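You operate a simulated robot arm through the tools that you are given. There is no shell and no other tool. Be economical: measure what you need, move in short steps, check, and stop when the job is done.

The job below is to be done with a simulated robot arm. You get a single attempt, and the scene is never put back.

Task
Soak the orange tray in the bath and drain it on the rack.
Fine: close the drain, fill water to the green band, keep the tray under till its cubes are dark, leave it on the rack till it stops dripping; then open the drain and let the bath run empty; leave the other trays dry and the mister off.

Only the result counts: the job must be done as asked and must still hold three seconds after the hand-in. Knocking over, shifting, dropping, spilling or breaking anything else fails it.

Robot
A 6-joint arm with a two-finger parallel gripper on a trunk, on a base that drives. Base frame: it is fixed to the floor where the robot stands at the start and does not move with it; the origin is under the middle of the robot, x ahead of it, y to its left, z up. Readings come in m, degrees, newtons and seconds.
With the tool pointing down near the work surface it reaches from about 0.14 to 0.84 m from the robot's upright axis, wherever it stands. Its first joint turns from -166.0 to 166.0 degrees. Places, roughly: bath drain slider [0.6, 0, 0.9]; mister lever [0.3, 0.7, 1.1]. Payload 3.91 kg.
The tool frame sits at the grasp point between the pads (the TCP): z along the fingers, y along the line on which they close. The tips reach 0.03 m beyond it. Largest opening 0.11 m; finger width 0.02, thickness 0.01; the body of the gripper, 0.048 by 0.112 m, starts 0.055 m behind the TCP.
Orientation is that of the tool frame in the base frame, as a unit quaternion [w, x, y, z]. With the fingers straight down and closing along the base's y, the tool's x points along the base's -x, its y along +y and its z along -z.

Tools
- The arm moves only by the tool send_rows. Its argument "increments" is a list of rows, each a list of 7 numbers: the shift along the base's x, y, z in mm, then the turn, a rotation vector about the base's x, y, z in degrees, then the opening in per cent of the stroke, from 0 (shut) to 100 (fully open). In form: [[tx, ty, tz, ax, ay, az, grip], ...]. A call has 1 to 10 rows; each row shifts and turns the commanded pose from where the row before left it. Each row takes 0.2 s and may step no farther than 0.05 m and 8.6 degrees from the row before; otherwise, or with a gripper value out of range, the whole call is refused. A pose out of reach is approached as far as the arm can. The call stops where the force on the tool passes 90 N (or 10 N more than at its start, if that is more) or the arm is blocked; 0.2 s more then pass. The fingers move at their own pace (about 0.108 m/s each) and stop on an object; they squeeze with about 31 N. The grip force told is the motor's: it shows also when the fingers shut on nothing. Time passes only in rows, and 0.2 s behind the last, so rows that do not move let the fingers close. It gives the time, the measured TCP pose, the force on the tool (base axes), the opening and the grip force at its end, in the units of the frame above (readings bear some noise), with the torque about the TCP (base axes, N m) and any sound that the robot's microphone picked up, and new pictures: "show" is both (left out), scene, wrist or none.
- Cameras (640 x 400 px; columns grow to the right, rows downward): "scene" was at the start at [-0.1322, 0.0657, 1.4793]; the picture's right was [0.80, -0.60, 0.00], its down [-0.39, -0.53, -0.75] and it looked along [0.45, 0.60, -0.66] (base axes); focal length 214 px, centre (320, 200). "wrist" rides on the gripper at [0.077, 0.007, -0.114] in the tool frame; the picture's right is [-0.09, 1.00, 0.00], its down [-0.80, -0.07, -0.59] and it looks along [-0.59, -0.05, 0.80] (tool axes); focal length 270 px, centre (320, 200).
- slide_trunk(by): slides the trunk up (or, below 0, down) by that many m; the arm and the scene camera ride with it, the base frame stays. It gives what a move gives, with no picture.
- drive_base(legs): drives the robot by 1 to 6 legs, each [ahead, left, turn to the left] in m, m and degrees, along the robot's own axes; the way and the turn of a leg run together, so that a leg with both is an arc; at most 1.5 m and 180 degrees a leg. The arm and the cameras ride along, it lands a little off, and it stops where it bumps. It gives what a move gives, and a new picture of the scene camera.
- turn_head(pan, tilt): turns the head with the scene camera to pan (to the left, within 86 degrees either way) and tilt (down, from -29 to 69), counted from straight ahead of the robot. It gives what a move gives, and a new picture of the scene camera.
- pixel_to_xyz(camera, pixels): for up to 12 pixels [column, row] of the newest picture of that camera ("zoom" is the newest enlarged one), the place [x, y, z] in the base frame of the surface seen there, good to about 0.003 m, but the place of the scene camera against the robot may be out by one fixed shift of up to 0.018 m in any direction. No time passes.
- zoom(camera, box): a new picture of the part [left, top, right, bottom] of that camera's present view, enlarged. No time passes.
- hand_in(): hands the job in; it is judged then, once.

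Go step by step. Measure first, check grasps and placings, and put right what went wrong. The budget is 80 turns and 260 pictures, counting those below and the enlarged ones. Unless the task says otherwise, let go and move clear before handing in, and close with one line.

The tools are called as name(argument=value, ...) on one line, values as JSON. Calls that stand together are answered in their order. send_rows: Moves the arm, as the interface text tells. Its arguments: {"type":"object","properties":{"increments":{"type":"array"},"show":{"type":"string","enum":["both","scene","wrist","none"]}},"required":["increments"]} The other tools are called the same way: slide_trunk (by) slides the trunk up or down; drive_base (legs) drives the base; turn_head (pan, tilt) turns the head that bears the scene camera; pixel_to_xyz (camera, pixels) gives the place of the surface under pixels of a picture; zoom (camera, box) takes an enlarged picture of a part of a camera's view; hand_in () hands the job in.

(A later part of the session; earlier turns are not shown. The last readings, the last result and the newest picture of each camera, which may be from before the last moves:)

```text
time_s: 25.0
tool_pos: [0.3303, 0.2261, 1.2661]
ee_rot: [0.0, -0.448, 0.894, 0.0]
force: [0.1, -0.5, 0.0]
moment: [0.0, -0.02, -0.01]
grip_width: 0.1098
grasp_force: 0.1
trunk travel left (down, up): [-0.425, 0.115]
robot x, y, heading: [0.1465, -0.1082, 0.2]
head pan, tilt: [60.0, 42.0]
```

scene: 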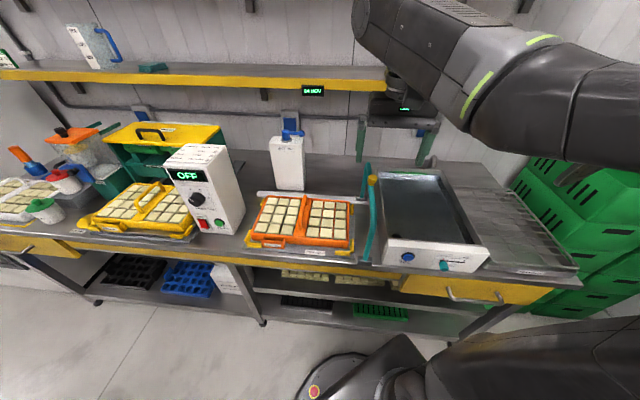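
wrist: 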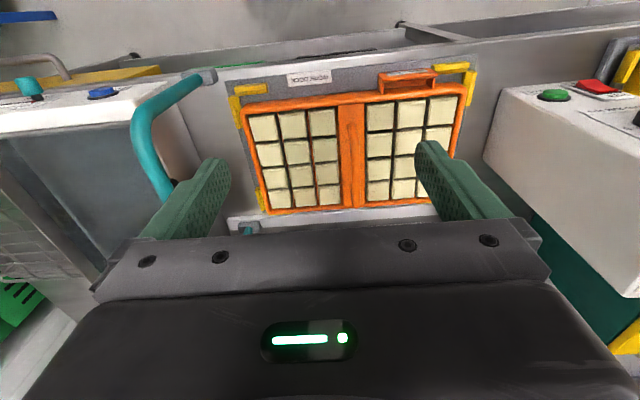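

Now the bath and rack are both visible. I'll measure the bath interior and the rack.

zoom(camera="scene", box=[360, 150, 590, 290])

pixel_to_xyz(camera="scene", pixels=[[382, 240], [386, 238], [380, 200], [384, 175], [440, 172], [446, 176], [455, 200], [478, 245], [470, 243], [425, 210], [425, 236], [425, 243]])

pixel_to_xyz(camera="scene", pixels=[[490, 250], [575, 268], [535, 205], [500, 190], [455, 190], [462, 196], [525, 230], [510, 215], [560, 255], [512, 255], [540, 240], [505, 232]])

```text
2.78 times, centred on (475, 220) of scene
```

zoom: 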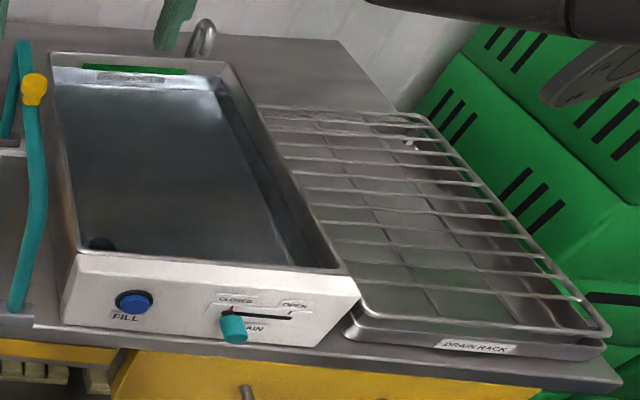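

```text
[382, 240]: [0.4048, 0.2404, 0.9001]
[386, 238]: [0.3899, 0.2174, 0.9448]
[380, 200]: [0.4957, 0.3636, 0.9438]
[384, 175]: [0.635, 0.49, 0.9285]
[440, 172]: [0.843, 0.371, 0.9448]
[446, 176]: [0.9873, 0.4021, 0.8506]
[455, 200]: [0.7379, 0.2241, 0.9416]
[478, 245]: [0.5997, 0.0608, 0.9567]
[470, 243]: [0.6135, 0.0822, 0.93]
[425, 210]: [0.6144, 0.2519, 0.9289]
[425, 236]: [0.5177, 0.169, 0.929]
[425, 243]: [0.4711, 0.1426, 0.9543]
```

```text
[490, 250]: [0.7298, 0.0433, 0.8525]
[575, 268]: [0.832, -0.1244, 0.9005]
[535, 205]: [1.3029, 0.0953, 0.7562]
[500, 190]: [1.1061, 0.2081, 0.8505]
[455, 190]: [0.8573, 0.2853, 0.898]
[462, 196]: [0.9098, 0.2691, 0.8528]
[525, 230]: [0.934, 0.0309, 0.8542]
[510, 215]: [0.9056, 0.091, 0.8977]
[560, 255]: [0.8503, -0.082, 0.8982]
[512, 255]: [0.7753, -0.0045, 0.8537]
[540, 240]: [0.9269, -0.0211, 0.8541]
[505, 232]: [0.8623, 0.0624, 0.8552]
```

pixel_to_xyz(camera="zoom", pixels=[[78, 253], [50, 62], [222, 63], [350, 272], [332, 268], [352, 308], [606, 328], [425, 116], [275, 108], [470, 314], [500, 245], [480, 187]])

pixel_to_xyz(camera="zoom", pixels=[[70, 180], [56, 95], [235, 100], [270, 155], [310, 225], [400, 263], [420, 229], [340, 178], [350, 205], [540, 275], [450, 150], [345, 120]])

```text
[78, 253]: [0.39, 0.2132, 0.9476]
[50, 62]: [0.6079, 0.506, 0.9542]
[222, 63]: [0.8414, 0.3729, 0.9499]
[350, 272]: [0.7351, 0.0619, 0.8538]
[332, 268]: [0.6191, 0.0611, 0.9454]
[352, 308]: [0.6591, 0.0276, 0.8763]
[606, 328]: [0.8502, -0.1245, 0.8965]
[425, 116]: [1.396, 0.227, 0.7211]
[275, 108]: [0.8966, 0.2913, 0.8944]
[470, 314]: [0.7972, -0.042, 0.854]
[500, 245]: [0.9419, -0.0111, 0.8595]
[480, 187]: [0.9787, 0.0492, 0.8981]
```

```text
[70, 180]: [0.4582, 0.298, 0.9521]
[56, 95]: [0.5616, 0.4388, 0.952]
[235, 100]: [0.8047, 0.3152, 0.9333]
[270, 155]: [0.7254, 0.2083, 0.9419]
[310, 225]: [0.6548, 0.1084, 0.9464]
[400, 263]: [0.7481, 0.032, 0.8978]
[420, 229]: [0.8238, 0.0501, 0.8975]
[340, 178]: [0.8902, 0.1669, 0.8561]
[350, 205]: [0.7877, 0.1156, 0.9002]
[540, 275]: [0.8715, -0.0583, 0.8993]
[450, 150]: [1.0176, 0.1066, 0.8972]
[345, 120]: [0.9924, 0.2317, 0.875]
```

The bath interior spans about u 0.20–0.46, v 0.42–0.79, and the rack wires are at z≈0.898. I'll hover before the bath to refine these with the wrist camera.

send_rows(increments=[[34, -26, 0, 0, 0, 0, 100], [34, -26, 0, 0, 0, 0, 100], [34, -26, 0, 0, 0, 0, 100], [34, -26, 0, 0, 0, 0, 100], [36, -4, 0, 0, 0, 0, 100], [20, 26, 0, 0, 0, 0, 100], [20, 26, 0, 0, 0, 0, 100], [0, 0, 0, 0, 0, 0, 100]], show="wrist")

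zoom(camera="wrist", box=[120, 80, 520, 240])

```text
time_s: 26.8
tool_pos: [0.5423, 0.1698, 1.2651]
ee_rot: [0.0, -0.447, 0.895, 0.0]
force: [0.2, -0.1, 0.0]
moment: [0.01, 0.03, -0.03]
grip_width: 0.1099
grasp_force: 0.2
trunk travel left (down, up): [-0.425, 0.115]
robot x, y, heading: [0.1476, -0.1091, -0.1]
head pan, tilt: [60.0, 42.0]
```

wrist: 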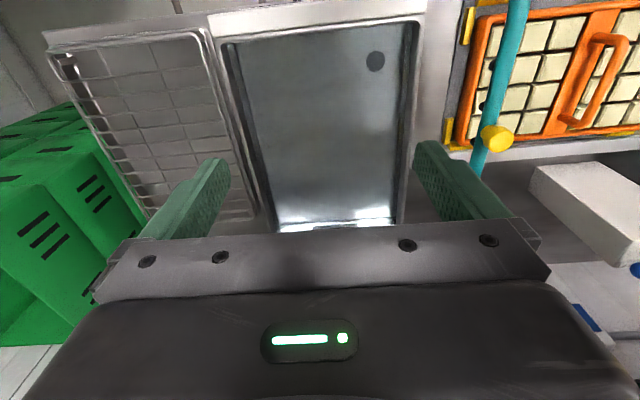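

```text
1.60 times, centred on (320, 160) of wrist
```

zoom: 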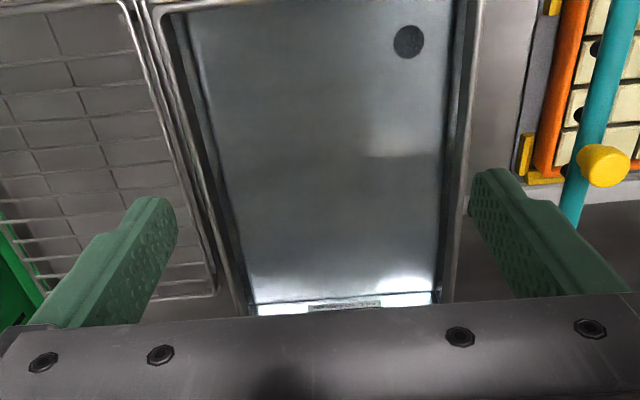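

pixel_to_xyz(camera="zoom", pixels=[[178, 100], [186, 100], [194, 100], [202, 100], [210, 100], [220, 100], [440, 100], [448, 100], [456, 100], [464, 100], [470, 100], [478, 100]])

pixel_to_xyz(camera="wrist", pixels=[[320, 30], [320, 34], [320, 228], [300, 226], [50, 58], [196, 34], [200, 40], [250, 216], [240, 160], [140, 190], [120, 45], [175, 120]])

zoom(camera="wrist", box=[30, 10, 280, 230])

```text
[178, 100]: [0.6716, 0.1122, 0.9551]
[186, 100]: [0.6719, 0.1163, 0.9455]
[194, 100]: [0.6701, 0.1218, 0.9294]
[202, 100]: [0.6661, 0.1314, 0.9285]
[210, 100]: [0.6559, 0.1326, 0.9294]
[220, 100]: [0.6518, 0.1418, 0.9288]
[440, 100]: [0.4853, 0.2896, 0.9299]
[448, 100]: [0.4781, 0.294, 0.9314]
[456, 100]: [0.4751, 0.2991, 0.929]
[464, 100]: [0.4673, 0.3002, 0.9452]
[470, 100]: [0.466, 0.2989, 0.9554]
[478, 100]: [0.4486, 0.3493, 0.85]
```

```text
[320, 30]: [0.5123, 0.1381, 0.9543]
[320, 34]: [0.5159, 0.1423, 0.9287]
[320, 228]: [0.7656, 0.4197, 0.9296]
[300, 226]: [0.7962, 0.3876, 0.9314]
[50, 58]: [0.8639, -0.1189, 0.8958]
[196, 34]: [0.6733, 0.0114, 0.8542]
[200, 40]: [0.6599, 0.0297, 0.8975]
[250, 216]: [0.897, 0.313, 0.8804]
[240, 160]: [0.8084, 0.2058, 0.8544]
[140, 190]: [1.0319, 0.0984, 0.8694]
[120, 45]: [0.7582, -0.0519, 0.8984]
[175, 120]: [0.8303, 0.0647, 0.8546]
```

```text
1.82 times, centred on (155, 120) of wrist
```

zoom: 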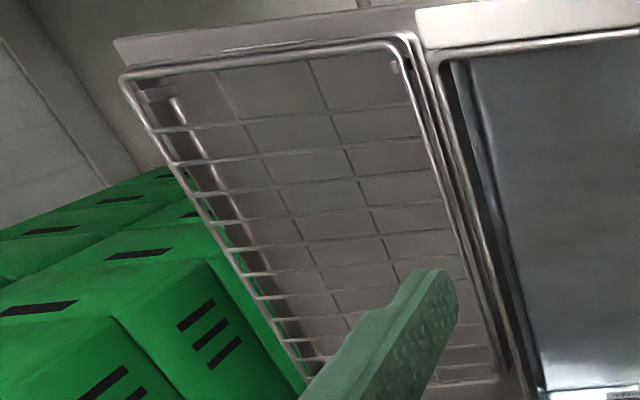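

The refined bath interior at water level is u 0.201–0.463, v 0.423–0.795, and the rack is u 0.510–0.762, v≈0.41–0.78. Now I'll go over the tray handle.

send_rows(increments=[[-30, 31, 0, 0, 0, 0, 60], [-30, 31, 0, 0, 0, 0, 60], [-30, 31, 0, 0, 0, 0, 60], [-30, 31, 0, 0, 0, 0, 60], [-30, 31, 0, 0, 0, 0, 60], [-30, 31, 0, 0, 0, 0, 60], [-30, 31, 0, 0, 0, 0, 60], [-30, 31, 0, 0, 0, 0, 60], [-29, 31, 0, 0, 0, 0, 60], [-29, 30, 0, 0, 0, 0, 60]], show="none")

send_rows(increments=[[0, 0, -45, 0, 0, 0, 60], [0, 0, -45, 0, 0, 0, 60], [0, 0, -45, 0, 0, 0, 60], [0, 0, -45, 0, 0, 0, 60], [0, 0, -40, 0, 0, 0, 60], [0, 0, 0, 0, 0, 0, 60]], show="both")

zoom(camera="scene", box=[220, 130, 400, 280])

```text
time_s: 29.0
tool_pos: [0.2454, 0.4806, 1.2654]
ee_rot: [0.001, -0.447, 0.894, -0.001]
force: [0.5, -0.2, -0.8]
moment: [0.01, -0.02, -0.02]
grip_width: 0.0662
grasp_force: 0.1
trunk travel left (down, up): [-0.425, 0.115]
robot x, y, heading: [0.1452, -0.1072, 0.0]
head pan, tilt: [60.0, 42.0]
```

```text
time_s: 30.4
tool_pos: [0.2448, 0.4785, 1.0455]
ee_rot: [0.0, -0.447, 0.894, 0.0]
force: [0.1, 0.2, -0.2]
moment: [0.01, -0.02, 0.02]
grip_width: 0.0658
grasp_force: 0.0
trunk travel left (down, up): [-0.425, 0.115]
robot x, y, heading: [0.1462, -0.1087, -0.1]
head pan, tilt: [60.0, 42.0]
```

scene: 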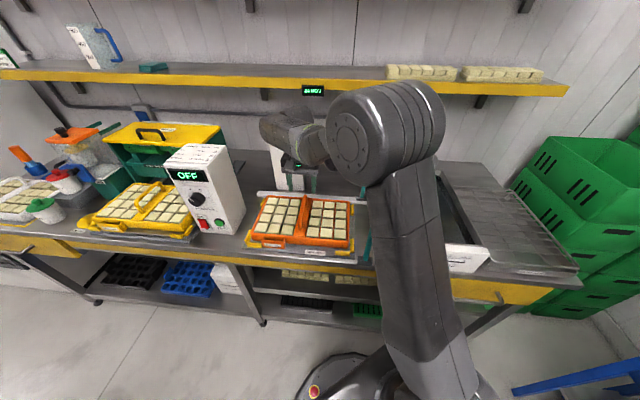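
wrist: 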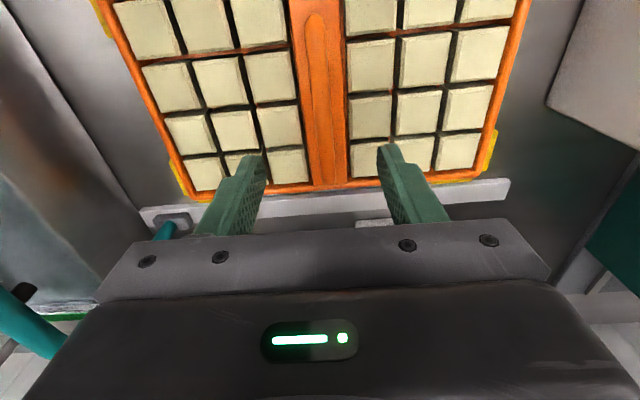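

```text
2.67 times, centred on (310, 205) of scene
```

zoom: 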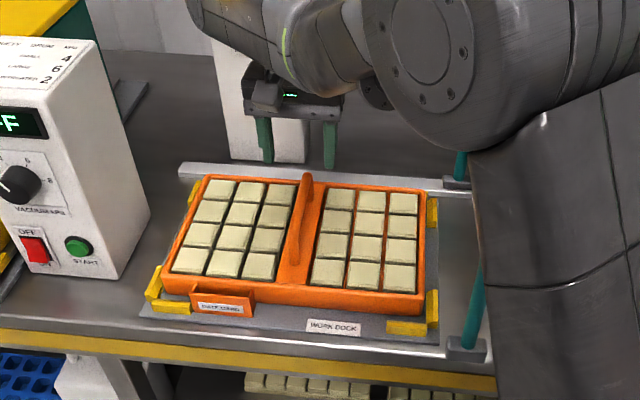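

The handle sits centred between the fingers. I'll descend to z≈0.945 and grip it.

send_rows(increments=[[0, 0, -35, 0, 0, 0, 60], [0, 0, -35, 0, 0, 0, 60], [0, 0, -32, 0, 0, 0, 60], [0, 0, 0, 0, 0, 0, 0], [0, 0, 0, 0, 0, 0, 0], [0, 0, 0, 0, 0, 0, 0]], show="both")

```text
time_s: 31.8
tool_pos: [0.2457, 0.4784, 0.9437]
ee_rot: [0.0, -0.447, 0.894, 0.0]
force: [-0.5, -0.6, 0.2]
moment: [0.19, -0.16, 0.15]
grip_width: 0.013
grasp_force: 31.5
trunk travel left (down, up): [-0.425, 0.115]
robot x, y, heading: [0.1454, -0.1073, -0.1]
head pan, tilt: [60.0, 42.0]
```

scene: 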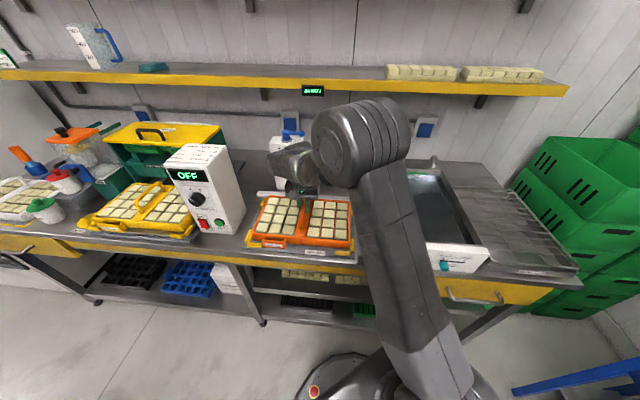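
wrist: 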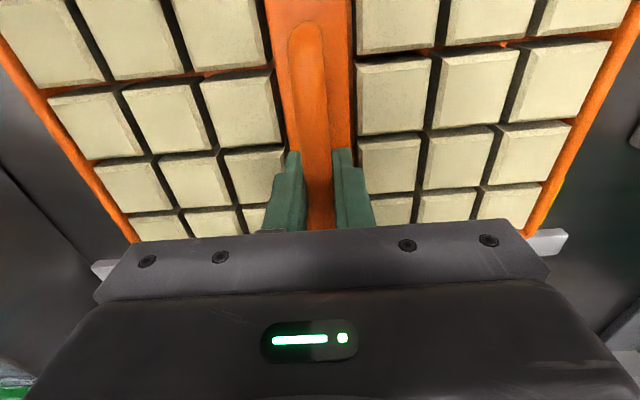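

The handle is gripped (13 mm). I'll lift slowly, checking the shelf edge position at the same time.

pixel_to_xyz(camera="scene", pixels=[[250, 88], [460, 88]])

send_rows(increments=[[0, 0, 10, 0, 0, 0, 0], [0, 0, 15, 0, 0, 0, 0], [0, 0, 25, 0, 0, 0, 0], [0, 0, 30, 0, 0, 0, 0]], show="both")

```text
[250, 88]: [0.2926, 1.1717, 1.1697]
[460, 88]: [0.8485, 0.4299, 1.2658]
```

```text
time_s: 32.8
tool_pos: [0.2454, 0.4792, 1.0239]
ee_rot: [-0.001, -0.447, 0.895, 0.0]
force: [0.4, 1.0, -2.3]
moment: [0.03, -0.05, 0.0]
grip_width: 0.0133
grasp_force: 30.7
trunk travel left (down, up): [-0.425, 0.115]
robot x, y, heading: [0.1475, -0.1092, -0.1]
head pan, tilt: [60.0, 42.0]
```

scene: 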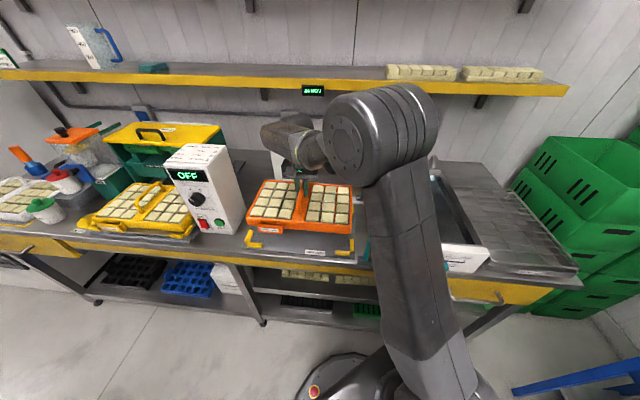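
wrist: 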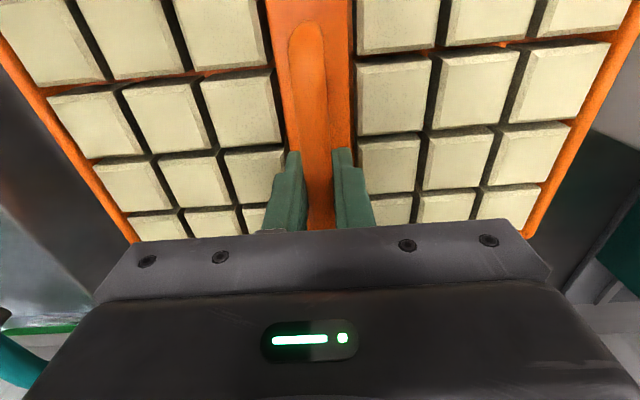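

The tray is free and level. I'll lift to z≈1.25, clear of mister and hoop.

send_rows(increments=[[0, 0, 40, 0, 0, 0, 0], [0, 0, 46, 0, 0, 0, 0], [0, 0, 46, 0, 0, 0, 0], [0, 0, 46, 0, 0, 0, 0], [0, 0, 46, 0, 0, 0, 0], [0, 0, 0, 0, 0, 0, 0]], show="scene")

```text
time_s: 34.2
tool_pos: [0.2431, 0.4796, 1.2466]
ee_rot: [0.0, -0.447, 0.894, 0.0]
force: [0.2, 0.0, -2.9]
moment: [0.04, -0.02, -0.03]
grip_width: 0.0136
grasp_force: 30.9
trunk travel left (down, up): [-0.425, 0.115]
robot x, y, heading: [0.1438, -0.1061, -0.1]
head pan, tilt: [60.0, 42.0]
```

scene: 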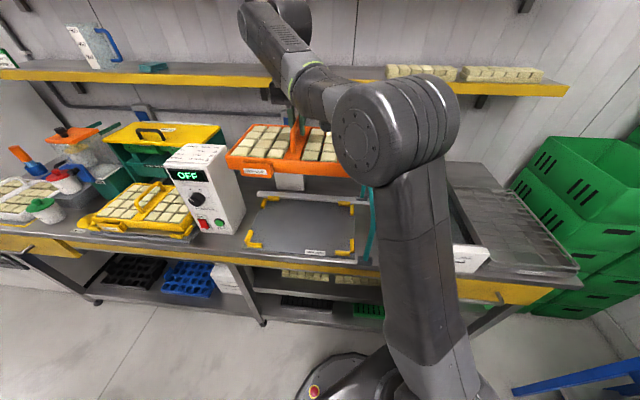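

The tray is lifted clear of the dock and hoop. I'll swing it towards the bath, turning −90° over 11 rows.

send_rows(increments=[[36, -18, 0, 0, 0, -8.2, 0], [36, -18, 0, 0, 0, -8.2, 0], [36, -18, 0, 0, 0, -8.2, 0], [36, -18, 0, 0, 0, -8.2, 0], [36, -18, 0, 0, 0, -8.2, 0], [36, -18, 0, 0, 0, -8.2, 0], [36, -18, 0, 0, 0, -8.2, 0], [36, -18, 0, 0, 0, -8.2, 0], [36, -18, 0, 0, 0, -8.2, 0], [36, -18, 0, 0, 0, -8.2, 0]], show="none")

send_rows(increments=[[38.4, -19.4, 0, 0, 0, -8.0, 0], [0, 0, 0, 0, 0, 0, 0], [0, 0, 0, 0, 0, 0, 0]], show="both")

```text
time_s: 36.4
tool_pos: [0.6071, 0.3008, 1.2456]
ee_rot: [0.0, 0.25, 0.968, 0.0]
force: [1.5, 0.2, -3.3]
moment: [0.0, 0.01, 0.0]
grip_width: 0.0131
grasp_force: 30.9
trunk travel left (down, up): [-0.425, 0.115]
robot x, y, heading: [0.1467, -0.1094, 0.0]
head pan, tilt: [60.0, 42.0]
```

```text
time_s: 37.2
tool_pos: [0.6435, 0.2806, 1.2483]
ee_rot: [0.001, 0.316, 0.949, -0.001]
force: [-0.2, -0.4, -3.0]
moment: [-0.01, 0.02, 0.0]
grip_width: 0.0132
grasp_force: 31.0
trunk travel left (down, up): [-0.425, 0.115]
robot x, y, heading: [0.1401, -0.1082, -0.1]
head pan, tilt: [60.0, 42.0]
```

scene: 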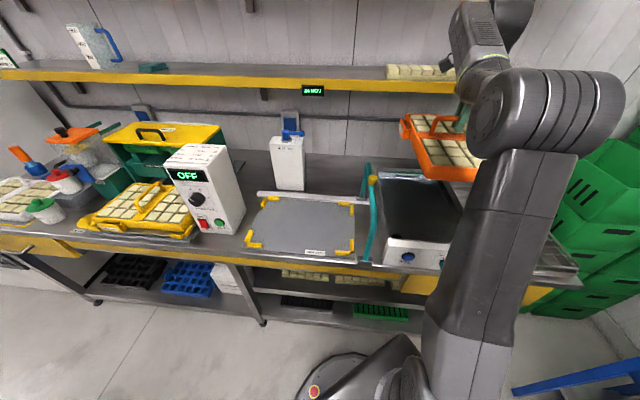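
wrist: 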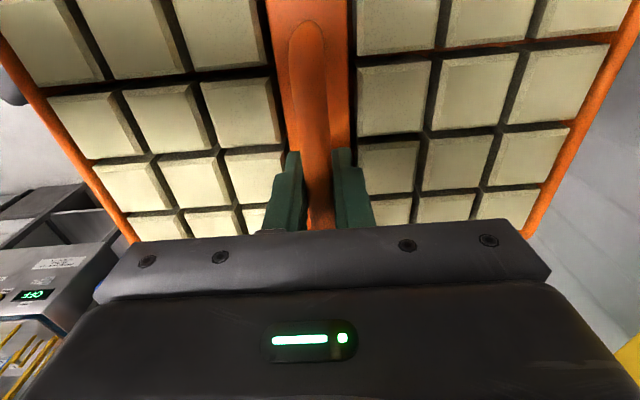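

The tray is now over the bath, aligned with it. Before lowering I want the tap spout's position, so I'm zooming in there.

zoom(camera="scene", box=[370, 90, 490, 270])

```text
2.22 times, centred on (430, 180) of scene
```

zoom: 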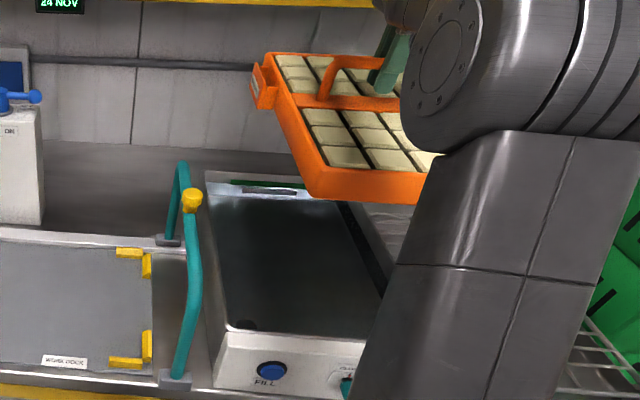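

send_rows(increments=[[-28, -37, 0, 0, 0, 0, 0], [-28, -37, 0, 0, 0, 0, 0], [-28, -37, 0, 0, 0, 0, 0], [0, 0, 0, 0, 0, 0, 0]], show="none")

zoom(camera="scene", box=[380, 100, 500, 190])

```text
time_s: 38.2
tool_pos: [0.5626, 0.1676, 1.2484]
ee_rot: [0.0, 0.317, 0.948, 0.0]
force: [-0.3, 0.7, -3.3]
moment: [-0.02, -0.01, 0.01]
grip_width: 0.0133
grasp_force: 30.9
trunk travel left (down, up): [-0.425, 0.115]
robot x, y, heading: [0.1476, -0.1063, -0.2]
head pan, tilt: [60.0, 42.0]
```

```text
4.44 times, centred on (440, 145) of scene
```

zoom: 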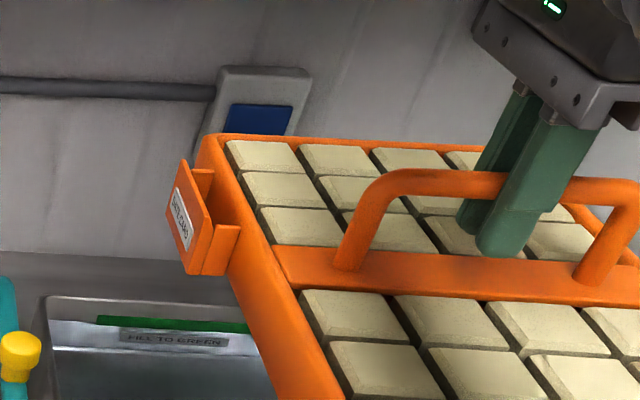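

send_rows(increments=[[36, -27, 0, 0, 0, 0, 0], [36, -27, 0, 0, 0, 0, 0], [36, -27, 0, 0, 0, 0, 0], [36, -27, 0, 0, 0, 0, 0], [36, -27, 0, 0, 0, 0, 0], [0, 0, 0, 0, 0, 0, 0]], show="none")

zoom(camera="scene", box=[370, 140, 490, 230])

```text
time_s: 39.6
tool_pos: [0.7391, 0.0335, 1.2481]
ee_rot: [0.0, 0.316, 0.949, -0.001]
force: [0.5, 0.5, -2.9]
moment: [0.02, 0.0, 0.01]
grip_width: 0.0134
grasp_force: 30.8
trunk travel left (down, up): [-0.425, 0.115]
robot x, y, heading: [0.1481, -0.1045, 0.2]
head pan, tilt: [60.0, 42.0]
```

```text
4.44 times, centred on (430, 185) of scene
```

zoom: 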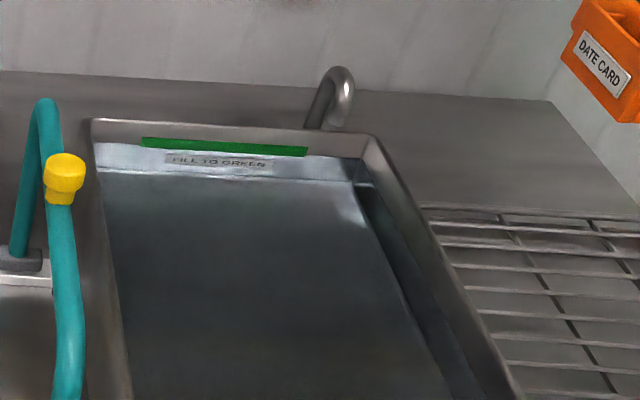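

pixel_to_xyz(camera="zoom", pixels=[[340, 75], [346, 90], [336, 122], [348, 100], [311, 120], [230, 128], [230, 148], [230, 142], [230, 200], [320, 80], [360, 135], [230, 145]])

zoom(camera="scene", box=[385, 150, 455, 190])

```text
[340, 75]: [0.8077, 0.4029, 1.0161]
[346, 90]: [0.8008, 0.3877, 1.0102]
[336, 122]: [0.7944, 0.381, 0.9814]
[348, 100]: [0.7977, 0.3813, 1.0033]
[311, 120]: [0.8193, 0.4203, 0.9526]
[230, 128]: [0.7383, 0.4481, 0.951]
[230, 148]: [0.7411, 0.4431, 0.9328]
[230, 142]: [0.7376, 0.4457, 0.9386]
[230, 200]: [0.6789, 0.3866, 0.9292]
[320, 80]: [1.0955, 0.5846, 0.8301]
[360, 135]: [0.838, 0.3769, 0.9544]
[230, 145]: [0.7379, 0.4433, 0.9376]
```

```text
9.14 times, centred on (420, 170) of scene
```

zoom: 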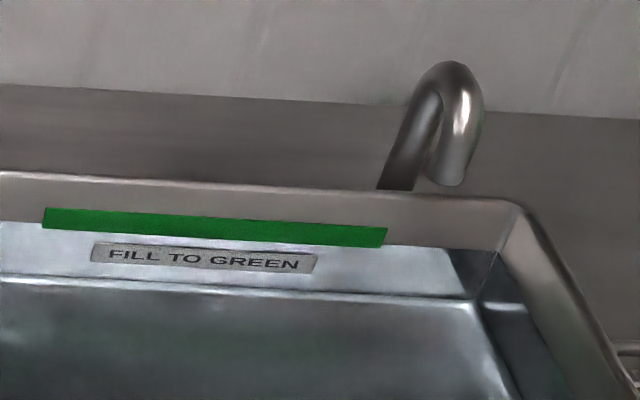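

The spout's nearest point is about v 0.78 at z≥0.98, so I'll place the tray centre at u 0.345, v 0.600. I'll move back over the bath and down to just above the rim.

pixel_to_xyz(camera="scene", pixels=[[300, 225], [280, 235], [330, 235]])

send_rows(increments=[[-17.2, 39.9, 0, 0, 0, 0, 0], [-17.2, 39.9, 0, 0, 0, 0, 0], [-17.2, 39.9, 0, 0, 0, 0, 0], [-17.2, 39.9, 0, 0, 0, 0, 0], [-17.2, 39.9, 0, 0, 0, 0, 0], [-17.1, 40, 0, 0, 0, 0, 0], [0, 0, -45, 0, 0, 0, 0], [0, 0, -45, 0, 0, 0, 0], [0, 0, -45, 0, 0, 0, 0], [0, 0, -35, 0, 0, 0, 0]], show="both")

zoom(camera="scene", box=[360, 130, 500, 280])

```text
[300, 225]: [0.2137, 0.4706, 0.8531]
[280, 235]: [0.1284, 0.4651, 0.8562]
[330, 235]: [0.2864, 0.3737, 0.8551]
```

```text
time_s: 41.8
tool_pos: [0.6341, 0.273, 1.0784]
ee_rot: [0.0, 0.316, 0.949, 0.0]
force: [-0.2, -0.5, -3.3]
moment: [0.0, -0.01, -0.01]
grip_width: 0.0134
grasp_force: 30.6
trunk travel left (down, up): [-0.425, 0.115]
robot x, y, heading: [0.148, -0.1052, -0.2]
head pan, tilt: [60.0, 42.0]
```

scene: 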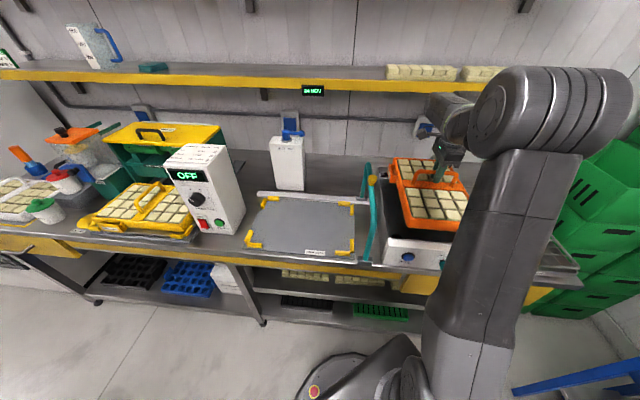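
wrist: 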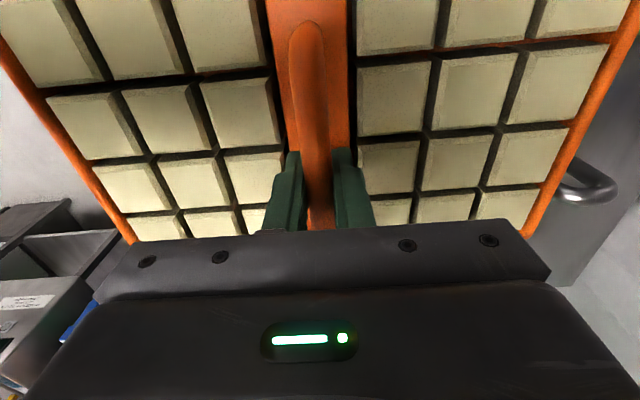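

```text
2.67 times, centred on (430, 205) of scene
```

zoom: 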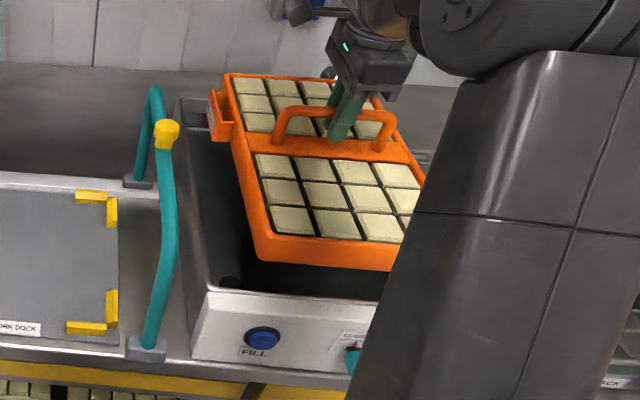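

I'll check the tray's edges against the bath walls before going in.

pixel_to_xyz(camera="zoom", pixels=[[256, 238], [238, 150], [211, 120], [218, 138], [232, 78], [300, 236], [380, 244], [205, 250], [188, 140], [345, 76]])

```text
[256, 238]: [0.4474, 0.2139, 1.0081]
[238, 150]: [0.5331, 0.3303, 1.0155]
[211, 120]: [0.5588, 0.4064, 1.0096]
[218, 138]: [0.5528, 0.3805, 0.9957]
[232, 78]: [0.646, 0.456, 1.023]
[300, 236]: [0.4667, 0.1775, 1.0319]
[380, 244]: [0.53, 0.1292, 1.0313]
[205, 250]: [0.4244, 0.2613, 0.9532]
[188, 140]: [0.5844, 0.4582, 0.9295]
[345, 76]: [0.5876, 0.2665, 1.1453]
```

pixel_to_xyz(camera="zoom", pixels=[[280, 240], [280, 255], [320, 238], [360, 243], [280, 290], [330, 296], [250, 285], [270, 75], [250, 73], [300, 76], [227, 80], [240, 90]])

pixel_to_xyz(camera="wrist", pixels=[[20, 75], [60, 130], [100, 190], [600, 90], [570, 160], [545, 205], [310, 50], [310, 120], [450, 47], [160, 55], [585, 170], [590, 195]])

```text
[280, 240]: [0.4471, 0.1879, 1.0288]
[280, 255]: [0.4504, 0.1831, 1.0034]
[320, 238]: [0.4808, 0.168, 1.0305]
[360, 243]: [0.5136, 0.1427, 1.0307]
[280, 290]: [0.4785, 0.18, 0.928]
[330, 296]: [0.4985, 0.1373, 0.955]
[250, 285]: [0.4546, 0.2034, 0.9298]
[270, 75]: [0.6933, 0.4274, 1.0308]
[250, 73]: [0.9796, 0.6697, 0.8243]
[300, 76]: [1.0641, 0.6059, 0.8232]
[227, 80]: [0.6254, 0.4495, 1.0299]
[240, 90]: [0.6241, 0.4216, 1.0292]
```

```text
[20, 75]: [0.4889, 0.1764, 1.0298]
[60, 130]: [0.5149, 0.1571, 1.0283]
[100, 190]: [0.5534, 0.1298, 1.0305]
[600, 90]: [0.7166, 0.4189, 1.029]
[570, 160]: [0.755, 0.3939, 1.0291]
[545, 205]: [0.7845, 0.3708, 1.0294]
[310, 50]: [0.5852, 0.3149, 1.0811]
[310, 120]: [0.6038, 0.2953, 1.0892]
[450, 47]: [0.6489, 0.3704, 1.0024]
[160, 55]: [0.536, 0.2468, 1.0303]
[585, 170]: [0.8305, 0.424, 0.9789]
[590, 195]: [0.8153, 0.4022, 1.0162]
```

The tray spans v≈0.427–0.774 between the front wall (≈0.42) and the spout (≈0.784), so I'll shift 3 mm back. I'll lower it to rim height and check.

send_rows(increments=[[1.8, 2.4, 0, 0, 0, 0, 0], [0, 0, -15, 0, 0, 0, 0], [0, 0, -15, 0, 0, 0, 0], [0, 0, -10, 0, 0, 0, 0], [0, 0, 0, 0, 0, 0, 0]], show="both")

zoom(camera="scene", box=[370, 150, 480, 270])

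zoom(camera="wrist", box=[520, 120, 640, 240])

```text
time_s: 43.0
tool_pos: [0.6393, 0.276, 1.0375]
ee_rot: [0.0, 0.316, 0.949, -0.001]
force: [0.3, 0.1, -3.2]
moment: [-0.01, -0.01, -0.01]
grip_width: 0.0133
grasp_force: 30.8
trunk travel left (down, up): [-0.425, 0.115]
robot x, y, heading: [0.144, -0.1038, 0.3]
head pan, tilt: [60.0, 42.0]
```

scene: 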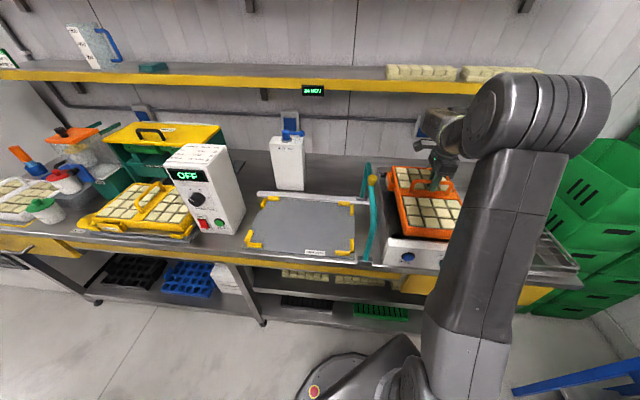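
wrist: 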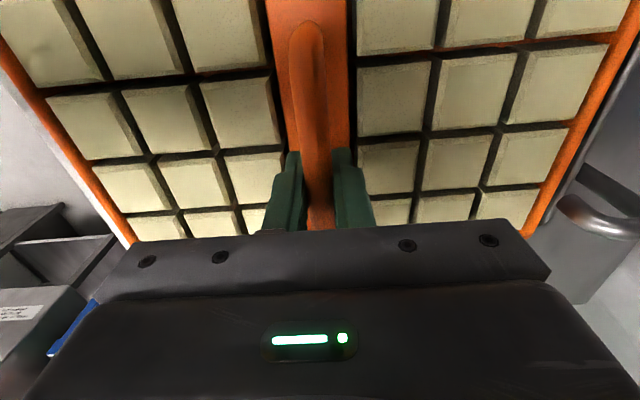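

```text
3.33 times, centred on (425, 210) of scene
```

zoom: 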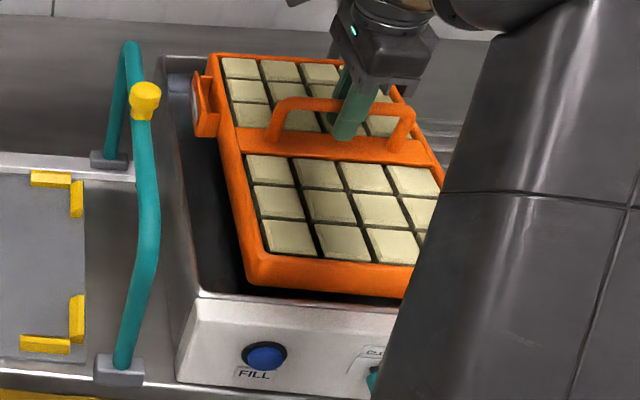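

```text
3.33 times, centred on (580, 180) of wrist
```

zoom: 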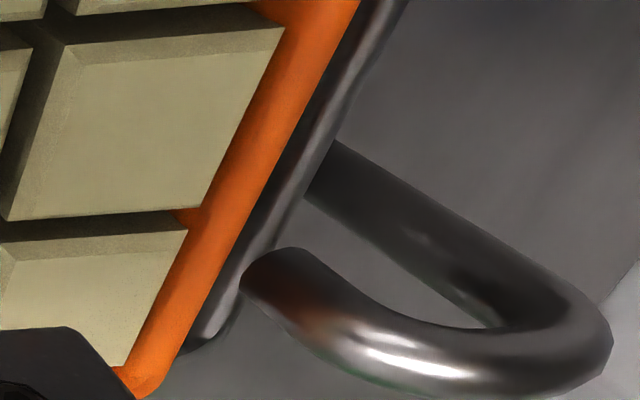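

The tray is clear of the spout and walls, with no contact force. I'll lower it into the water.

send_rows(increments=[[0, 0, -15, 0, 0, 0, 0], [0, 0, -15, 0, 0, 0, 0], [0, 0, -15, 0, 0, 0, 0], [0, 0, 0, 0, 0, 0, 0]], show="both")

zoom(camera="scene", box=[370, 150, 480, 270])

```text
time_s: 44.0
tool_pos: [0.6381, 0.2764, 0.9908]
ee_rot: [0.001, 0.316, 0.949, 0.0]
force: [0.0, 0.2, -3.1]
moment: [0.01, -0.02, 0.04]
grip_width: 0.0132
grasp_force: 30.7
trunk travel left (down, up): [-0.425, 0.115]
robot x, y, heading: [0.1426, -0.1085, -0.6]
head pan, tilt: [60.0, 42.0]
```

scene: 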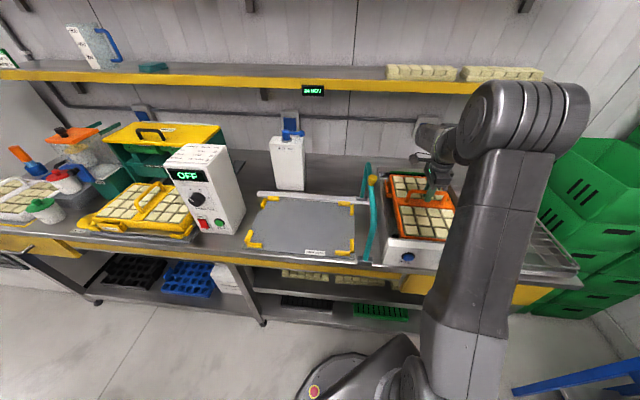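
wrist: 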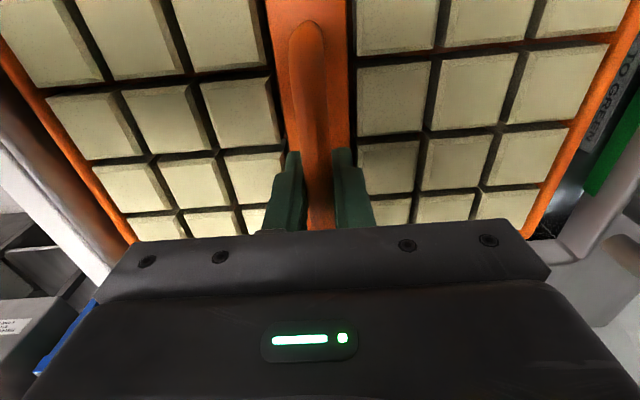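

```text
3.33 times, centred on (425, 210) of scene
```

zoom: 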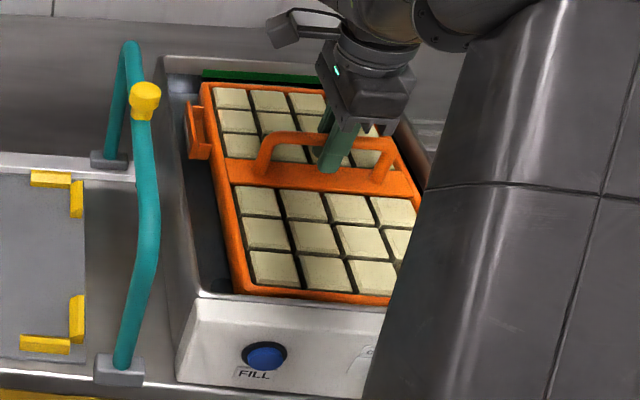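

It's going in cleanly. I'll lower the last ~36 mm gently and watch the force.

send_rows(increments=[[0, 0, -12, 0, 0, 0, 0], [0, 0, -12, 0, 0, 0, 0], [0, 0, -6, 0, 0, 0, 0], [0, 0, -4, 0, 0, 0, 0]], show="both")

zoom(camera="scene", box=[370, 150, 480, 270])

```text
time_s: 45.0
tool_pos: [0.6375, 0.2748, 0.9585]
ee_rot: [-0.001, 0.316, 0.949, 0.0]
force: [0.5, -0.1, -2.9]
moment: [0.0, 0.02, 0.0]
grip_width: 0.0132
grasp_force: 30.9
trunk travel left (down, up): [-0.425, 0.115]
robot x, y, heading: [0.1449, -0.1044, 0.0]
head pan, tilt: [60.0, 42.0]
```

scene: 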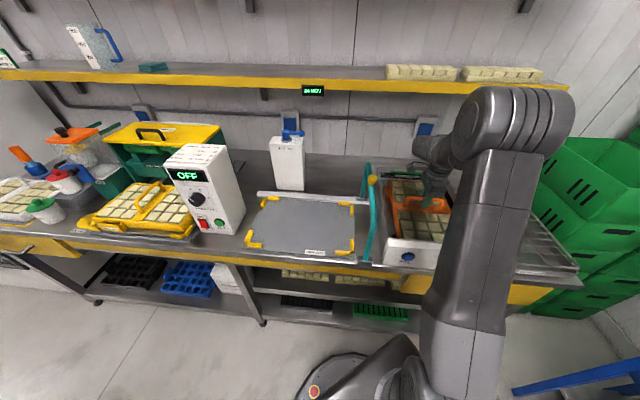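
wrist: 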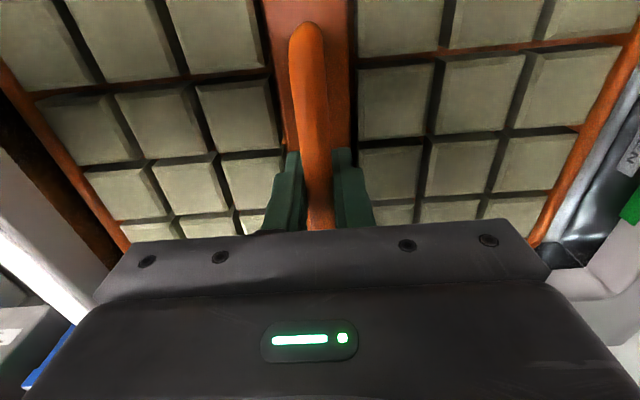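

```text
3.33 times, centred on (425, 210) of scene
```

zoom: 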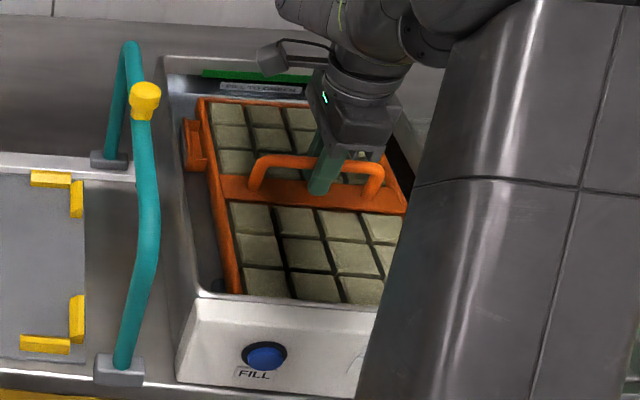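

The tray is under water and still gripped. I'll wait and watch the cubes darken.

send_rows(increments=[[0, 0, 0, 0, 0, 0, 0], [0, 0, 0, 0, 0, 0, 0], [0, 0, 0, 0, 0, 0, 0], [0, 0, 0, 0, 0, 0, 0], [0, 0, 0, 0, 0, 0, 0], [0, 0, 0, 0, 0, 0, 0], [0, 0, 0, 0, 0, 0, 0], [0, 0, 0, 0, 0, 0, 0], [0, 0, 0, 0, 0, 0, 0], [0, 0, 0, 0, 0, 0, 0]], show="none")

send_rows(increments=[[0, 0, 0, 0, 0, 0, 0], [0, 0, 0, 0, 0, 0, 0], [0, 0, 0, 0, 0, 0, 0], [0, 0, 0, 0, 0, 0, 0], [0, 0, 0, 0, 0, 0, 0], [0, 0, 0, 0, 0, 0, 0], [0, 0, 0, 0, 0, 0, 0], [0, 0, 0, 0, 0, 0, 0], [0, 0, 0, 0, 0, 0, 0], [0, 0, 0, 0, 0, 0, 0]], show="wrist")

zoom(camera="scene", box=[370, 150, 480, 270])

```text
time_s: 47.2
tool_pos: [0.638, 0.2781, 0.9583]
ee_rot: [0.0, 0.316, 0.949, -0.001]
force: [-0.3, -0.1, -7.7]
moment: [0.05, 0.01, 0.02]
grip_width: 0.0131
grasp_force: 31.1
trunk travel left (down, up): [-0.425, 0.115]
robot x, y, heading: [0.1444, -0.1074, 0.3]
head pan, tilt: [60.0, 42.0]
```

```text
time_s: 49.4
tool_pos: [0.639, 0.2759, 0.9578]
ee_rot: [-0.001, 0.316, 0.949, -0.002]
force: [-0.1, 0.3, -11.1]
moment: [-0.01, -0.01, 0.02]
grip_width: 0.0132
grasp_force: 31.3
trunk travel left (down, up): [-0.425, 0.115]
robot x, y, heading: [0.1482, -0.106, 0.1]
head pan, tilt: [60.0, 42.0]
```

wrist: 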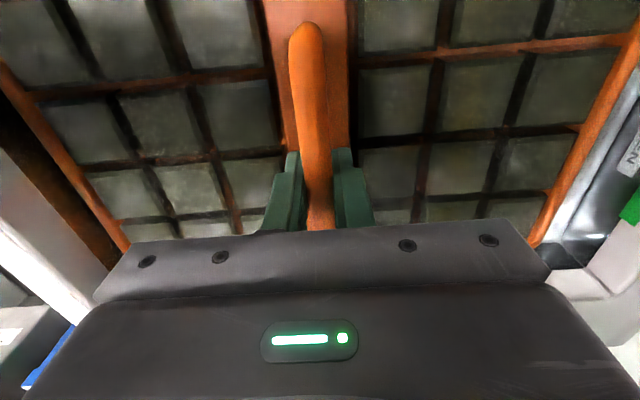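

```text
3.33 times, centred on (425, 210) of scene
```

zoom: 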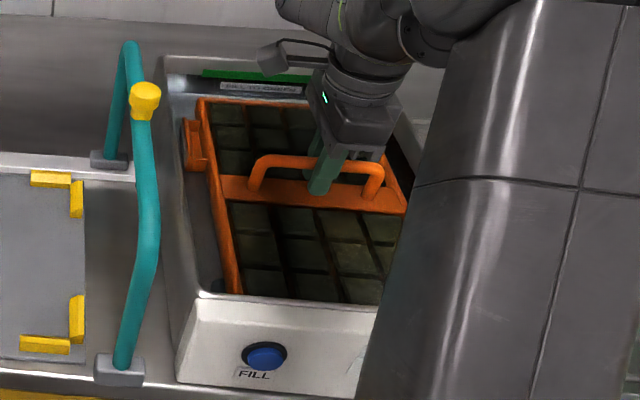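

The cubes are darkening and the weight rose from 3 to 11 N. I'll wait until both level off.

send_rows(increments=[[0, 0, 0, 0, 0, 0, 0], [0, 0, 0, 0, 0, 0, 0], [0, 0, 0, 0, 0, 0, 0], [0, 0, 0, 0, 0, 0, 0], [0, 0, 0, 0, 0, 0, 0], [0, 0, 0, 0, 0, 0, 0], [0, 0, 0, 0, 0, 0, 0], [0, 0, 0, 0, 0, 0, 0], [0, 0, 0, 0, 0, 0, 0], [0, 0, 0, 0, 0, 0, 0]], show="none")

send_rows(increments=[[0, 0, 0, 0, 0, 0, 0], [0, 0, 0, 0, 0, 0, 0], [0, 0, 0, 0, 0, 0, 0], [0, 0, 0, 0, 0, 0, 0], [0, 0, 0, 0, 0, 0, 0], [0, 0, 0, 0, 0, 0, 0], [0, 0, 0, 0, 0, 0, 0], [0, 0, 0, 0, 0, 0, 0], [0, 0, 0, 0, 0, 0, 0], [0, 0, 0, 0, 0, 0, 0]], show="none")

send_rows(increments=[[0, 0, 0, 0, 0, 0, 0], [0, 0, 0, 0, 0, 0, 0], [0, 0, 0, 0, 0, 0, 0], [0, 0, 0, 0, 0, 0, 0], [0, 0, 0, 0, 0, 0, 0], [0, 0, 0, 0, 0, 0, 0], [0, 0, 0, 0, 0, 0, 0], [0, 0, 0, 0, 0, 0, 0], [0, 0, 0, 0, 0, 0, 0], [0, 0, 0, 0, 0, 0, 0]], show="wrist")

zoom(camera="scene", box=[370, 150, 480, 270])

```text
time_s: 51.6
tool_pos: [0.6388, 0.2765, 0.9579]
ee_rot: [-0.001, 0.317, 0.948, 0.0]
force: [-0.3, 0.3, -11.6]
moment: [-0.02, -0.01, -0.02]
grip_width: 0.0128
grasp_force: 30.4
trunk travel left (down, up): [-0.425, 0.115]
robot x, y, heading: [0.1452, -0.1097, 0.2]
head pan, tilt: [60.0, 42.0]
```

```text
time_s: 53.8
tool_pos: [0.6389, 0.2756, 0.9574]
ee_rot: [-0.001, 0.316, 0.949, -0.001]
force: [-0.9, 0.6, -11.3]
moment: [-0.04, 0.01, -0.01]
grip_width: 0.0134
grasp_force: 31.7
trunk travel left (down, up): [-0.425, 0.115]
robot x, y, heading: [0.1419, -0.1103, 0.1]
head pan, tilt: [60.0, 42.0]
```

```text
time_s: 56.0
tool_pos: [0.6393, 0.2763, 0.959]
ee_rot: [0.0, 0.316, 0.949, -0.001]
force: [-0.8, 0.2, -11.0]
moment: [-0.01, 0.01, 0.01]
grip_width: 0.0134
grasp_force: 31.2
trunk travel left (down, up): [-0.425, 0.115]
robot x, y, heading: [0.1465, -0.1073, 0.2]
head pan, tilt: [60.0, 42.0]
```

wrist: 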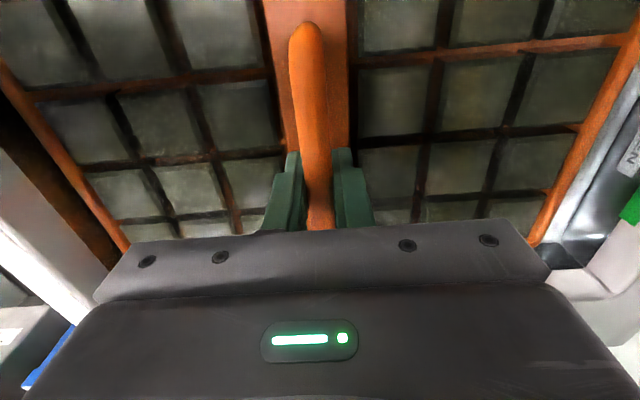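

```text
3.33 times, centred on (425, 210) of scene
```

zoom: 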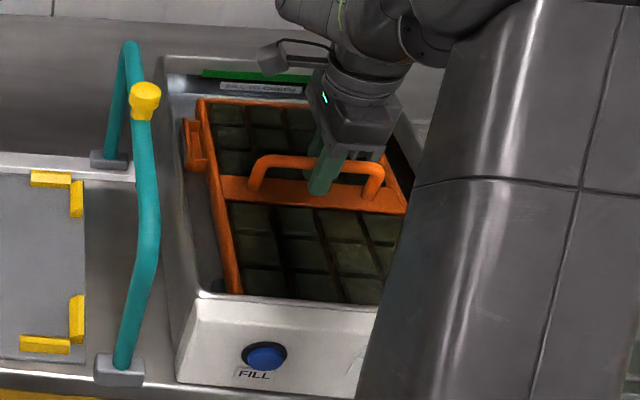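

The weight has levelled off at 11 N and the cubes are uniformly dark, so the soak is done. I'll lift straight up and let it drip over the bath a moment.

send_rows(increments=[[0, 0, 10, 0, 0, 0, 0], [0, 0, 12, 0, 0, 0, 0], [0, 0, 15, 0, 0, 0, 0], [0, 0, 20, 0, 0, 0, 0], [0, 0, 20, 0, 0, 0, 0], [0, 0, 25, 0, 0, 0, 0], [0, 0, 30, 0, 0, 0, 0], [0, 0, 10, 0, 0, 0, 0], [0, 0, 0, 0, 0, 0, 0], [0, 0, 0, 0, 0, 0, 0]], show="both")

zoom(camera="scene", box=[360, 130, 500, 280])

```text
time_s: 58.2
tool_pos: [0.6389, 0.2767, 1.101]
ee_rot: [0.0, 0.316, 0.949, -0.001]
force: [0.1, 0.1, -10.5]
moment: [-0.04, -0.02, 0.01]
grip_width: 0.013
grasp_force: 31.2
trunk travel left (down, up): [-0.425, 0.115]
robot x, y, heading: [0.1447, -0.1049, -0.0]
head pan, tilt: [60.0, 42.0]
```

scene: 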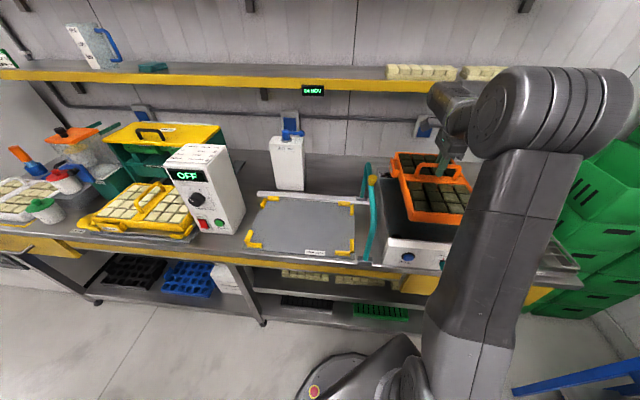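
wrist: 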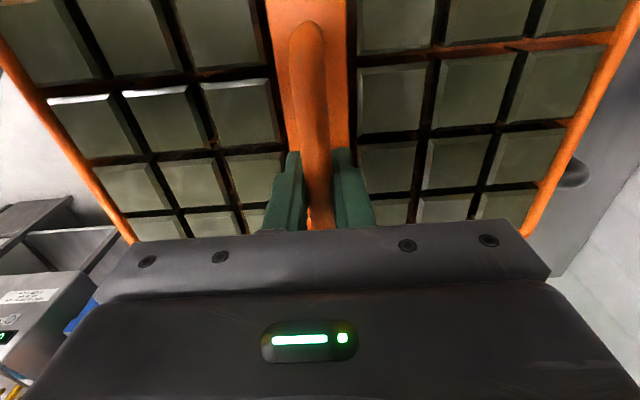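

```text
2.67 times, centred on (430, 205) of scene
```

zoom: 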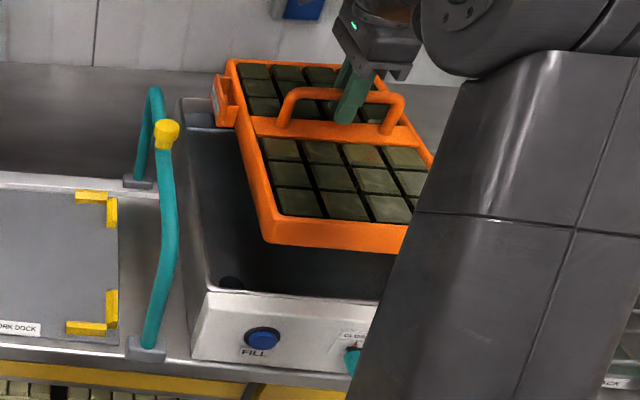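

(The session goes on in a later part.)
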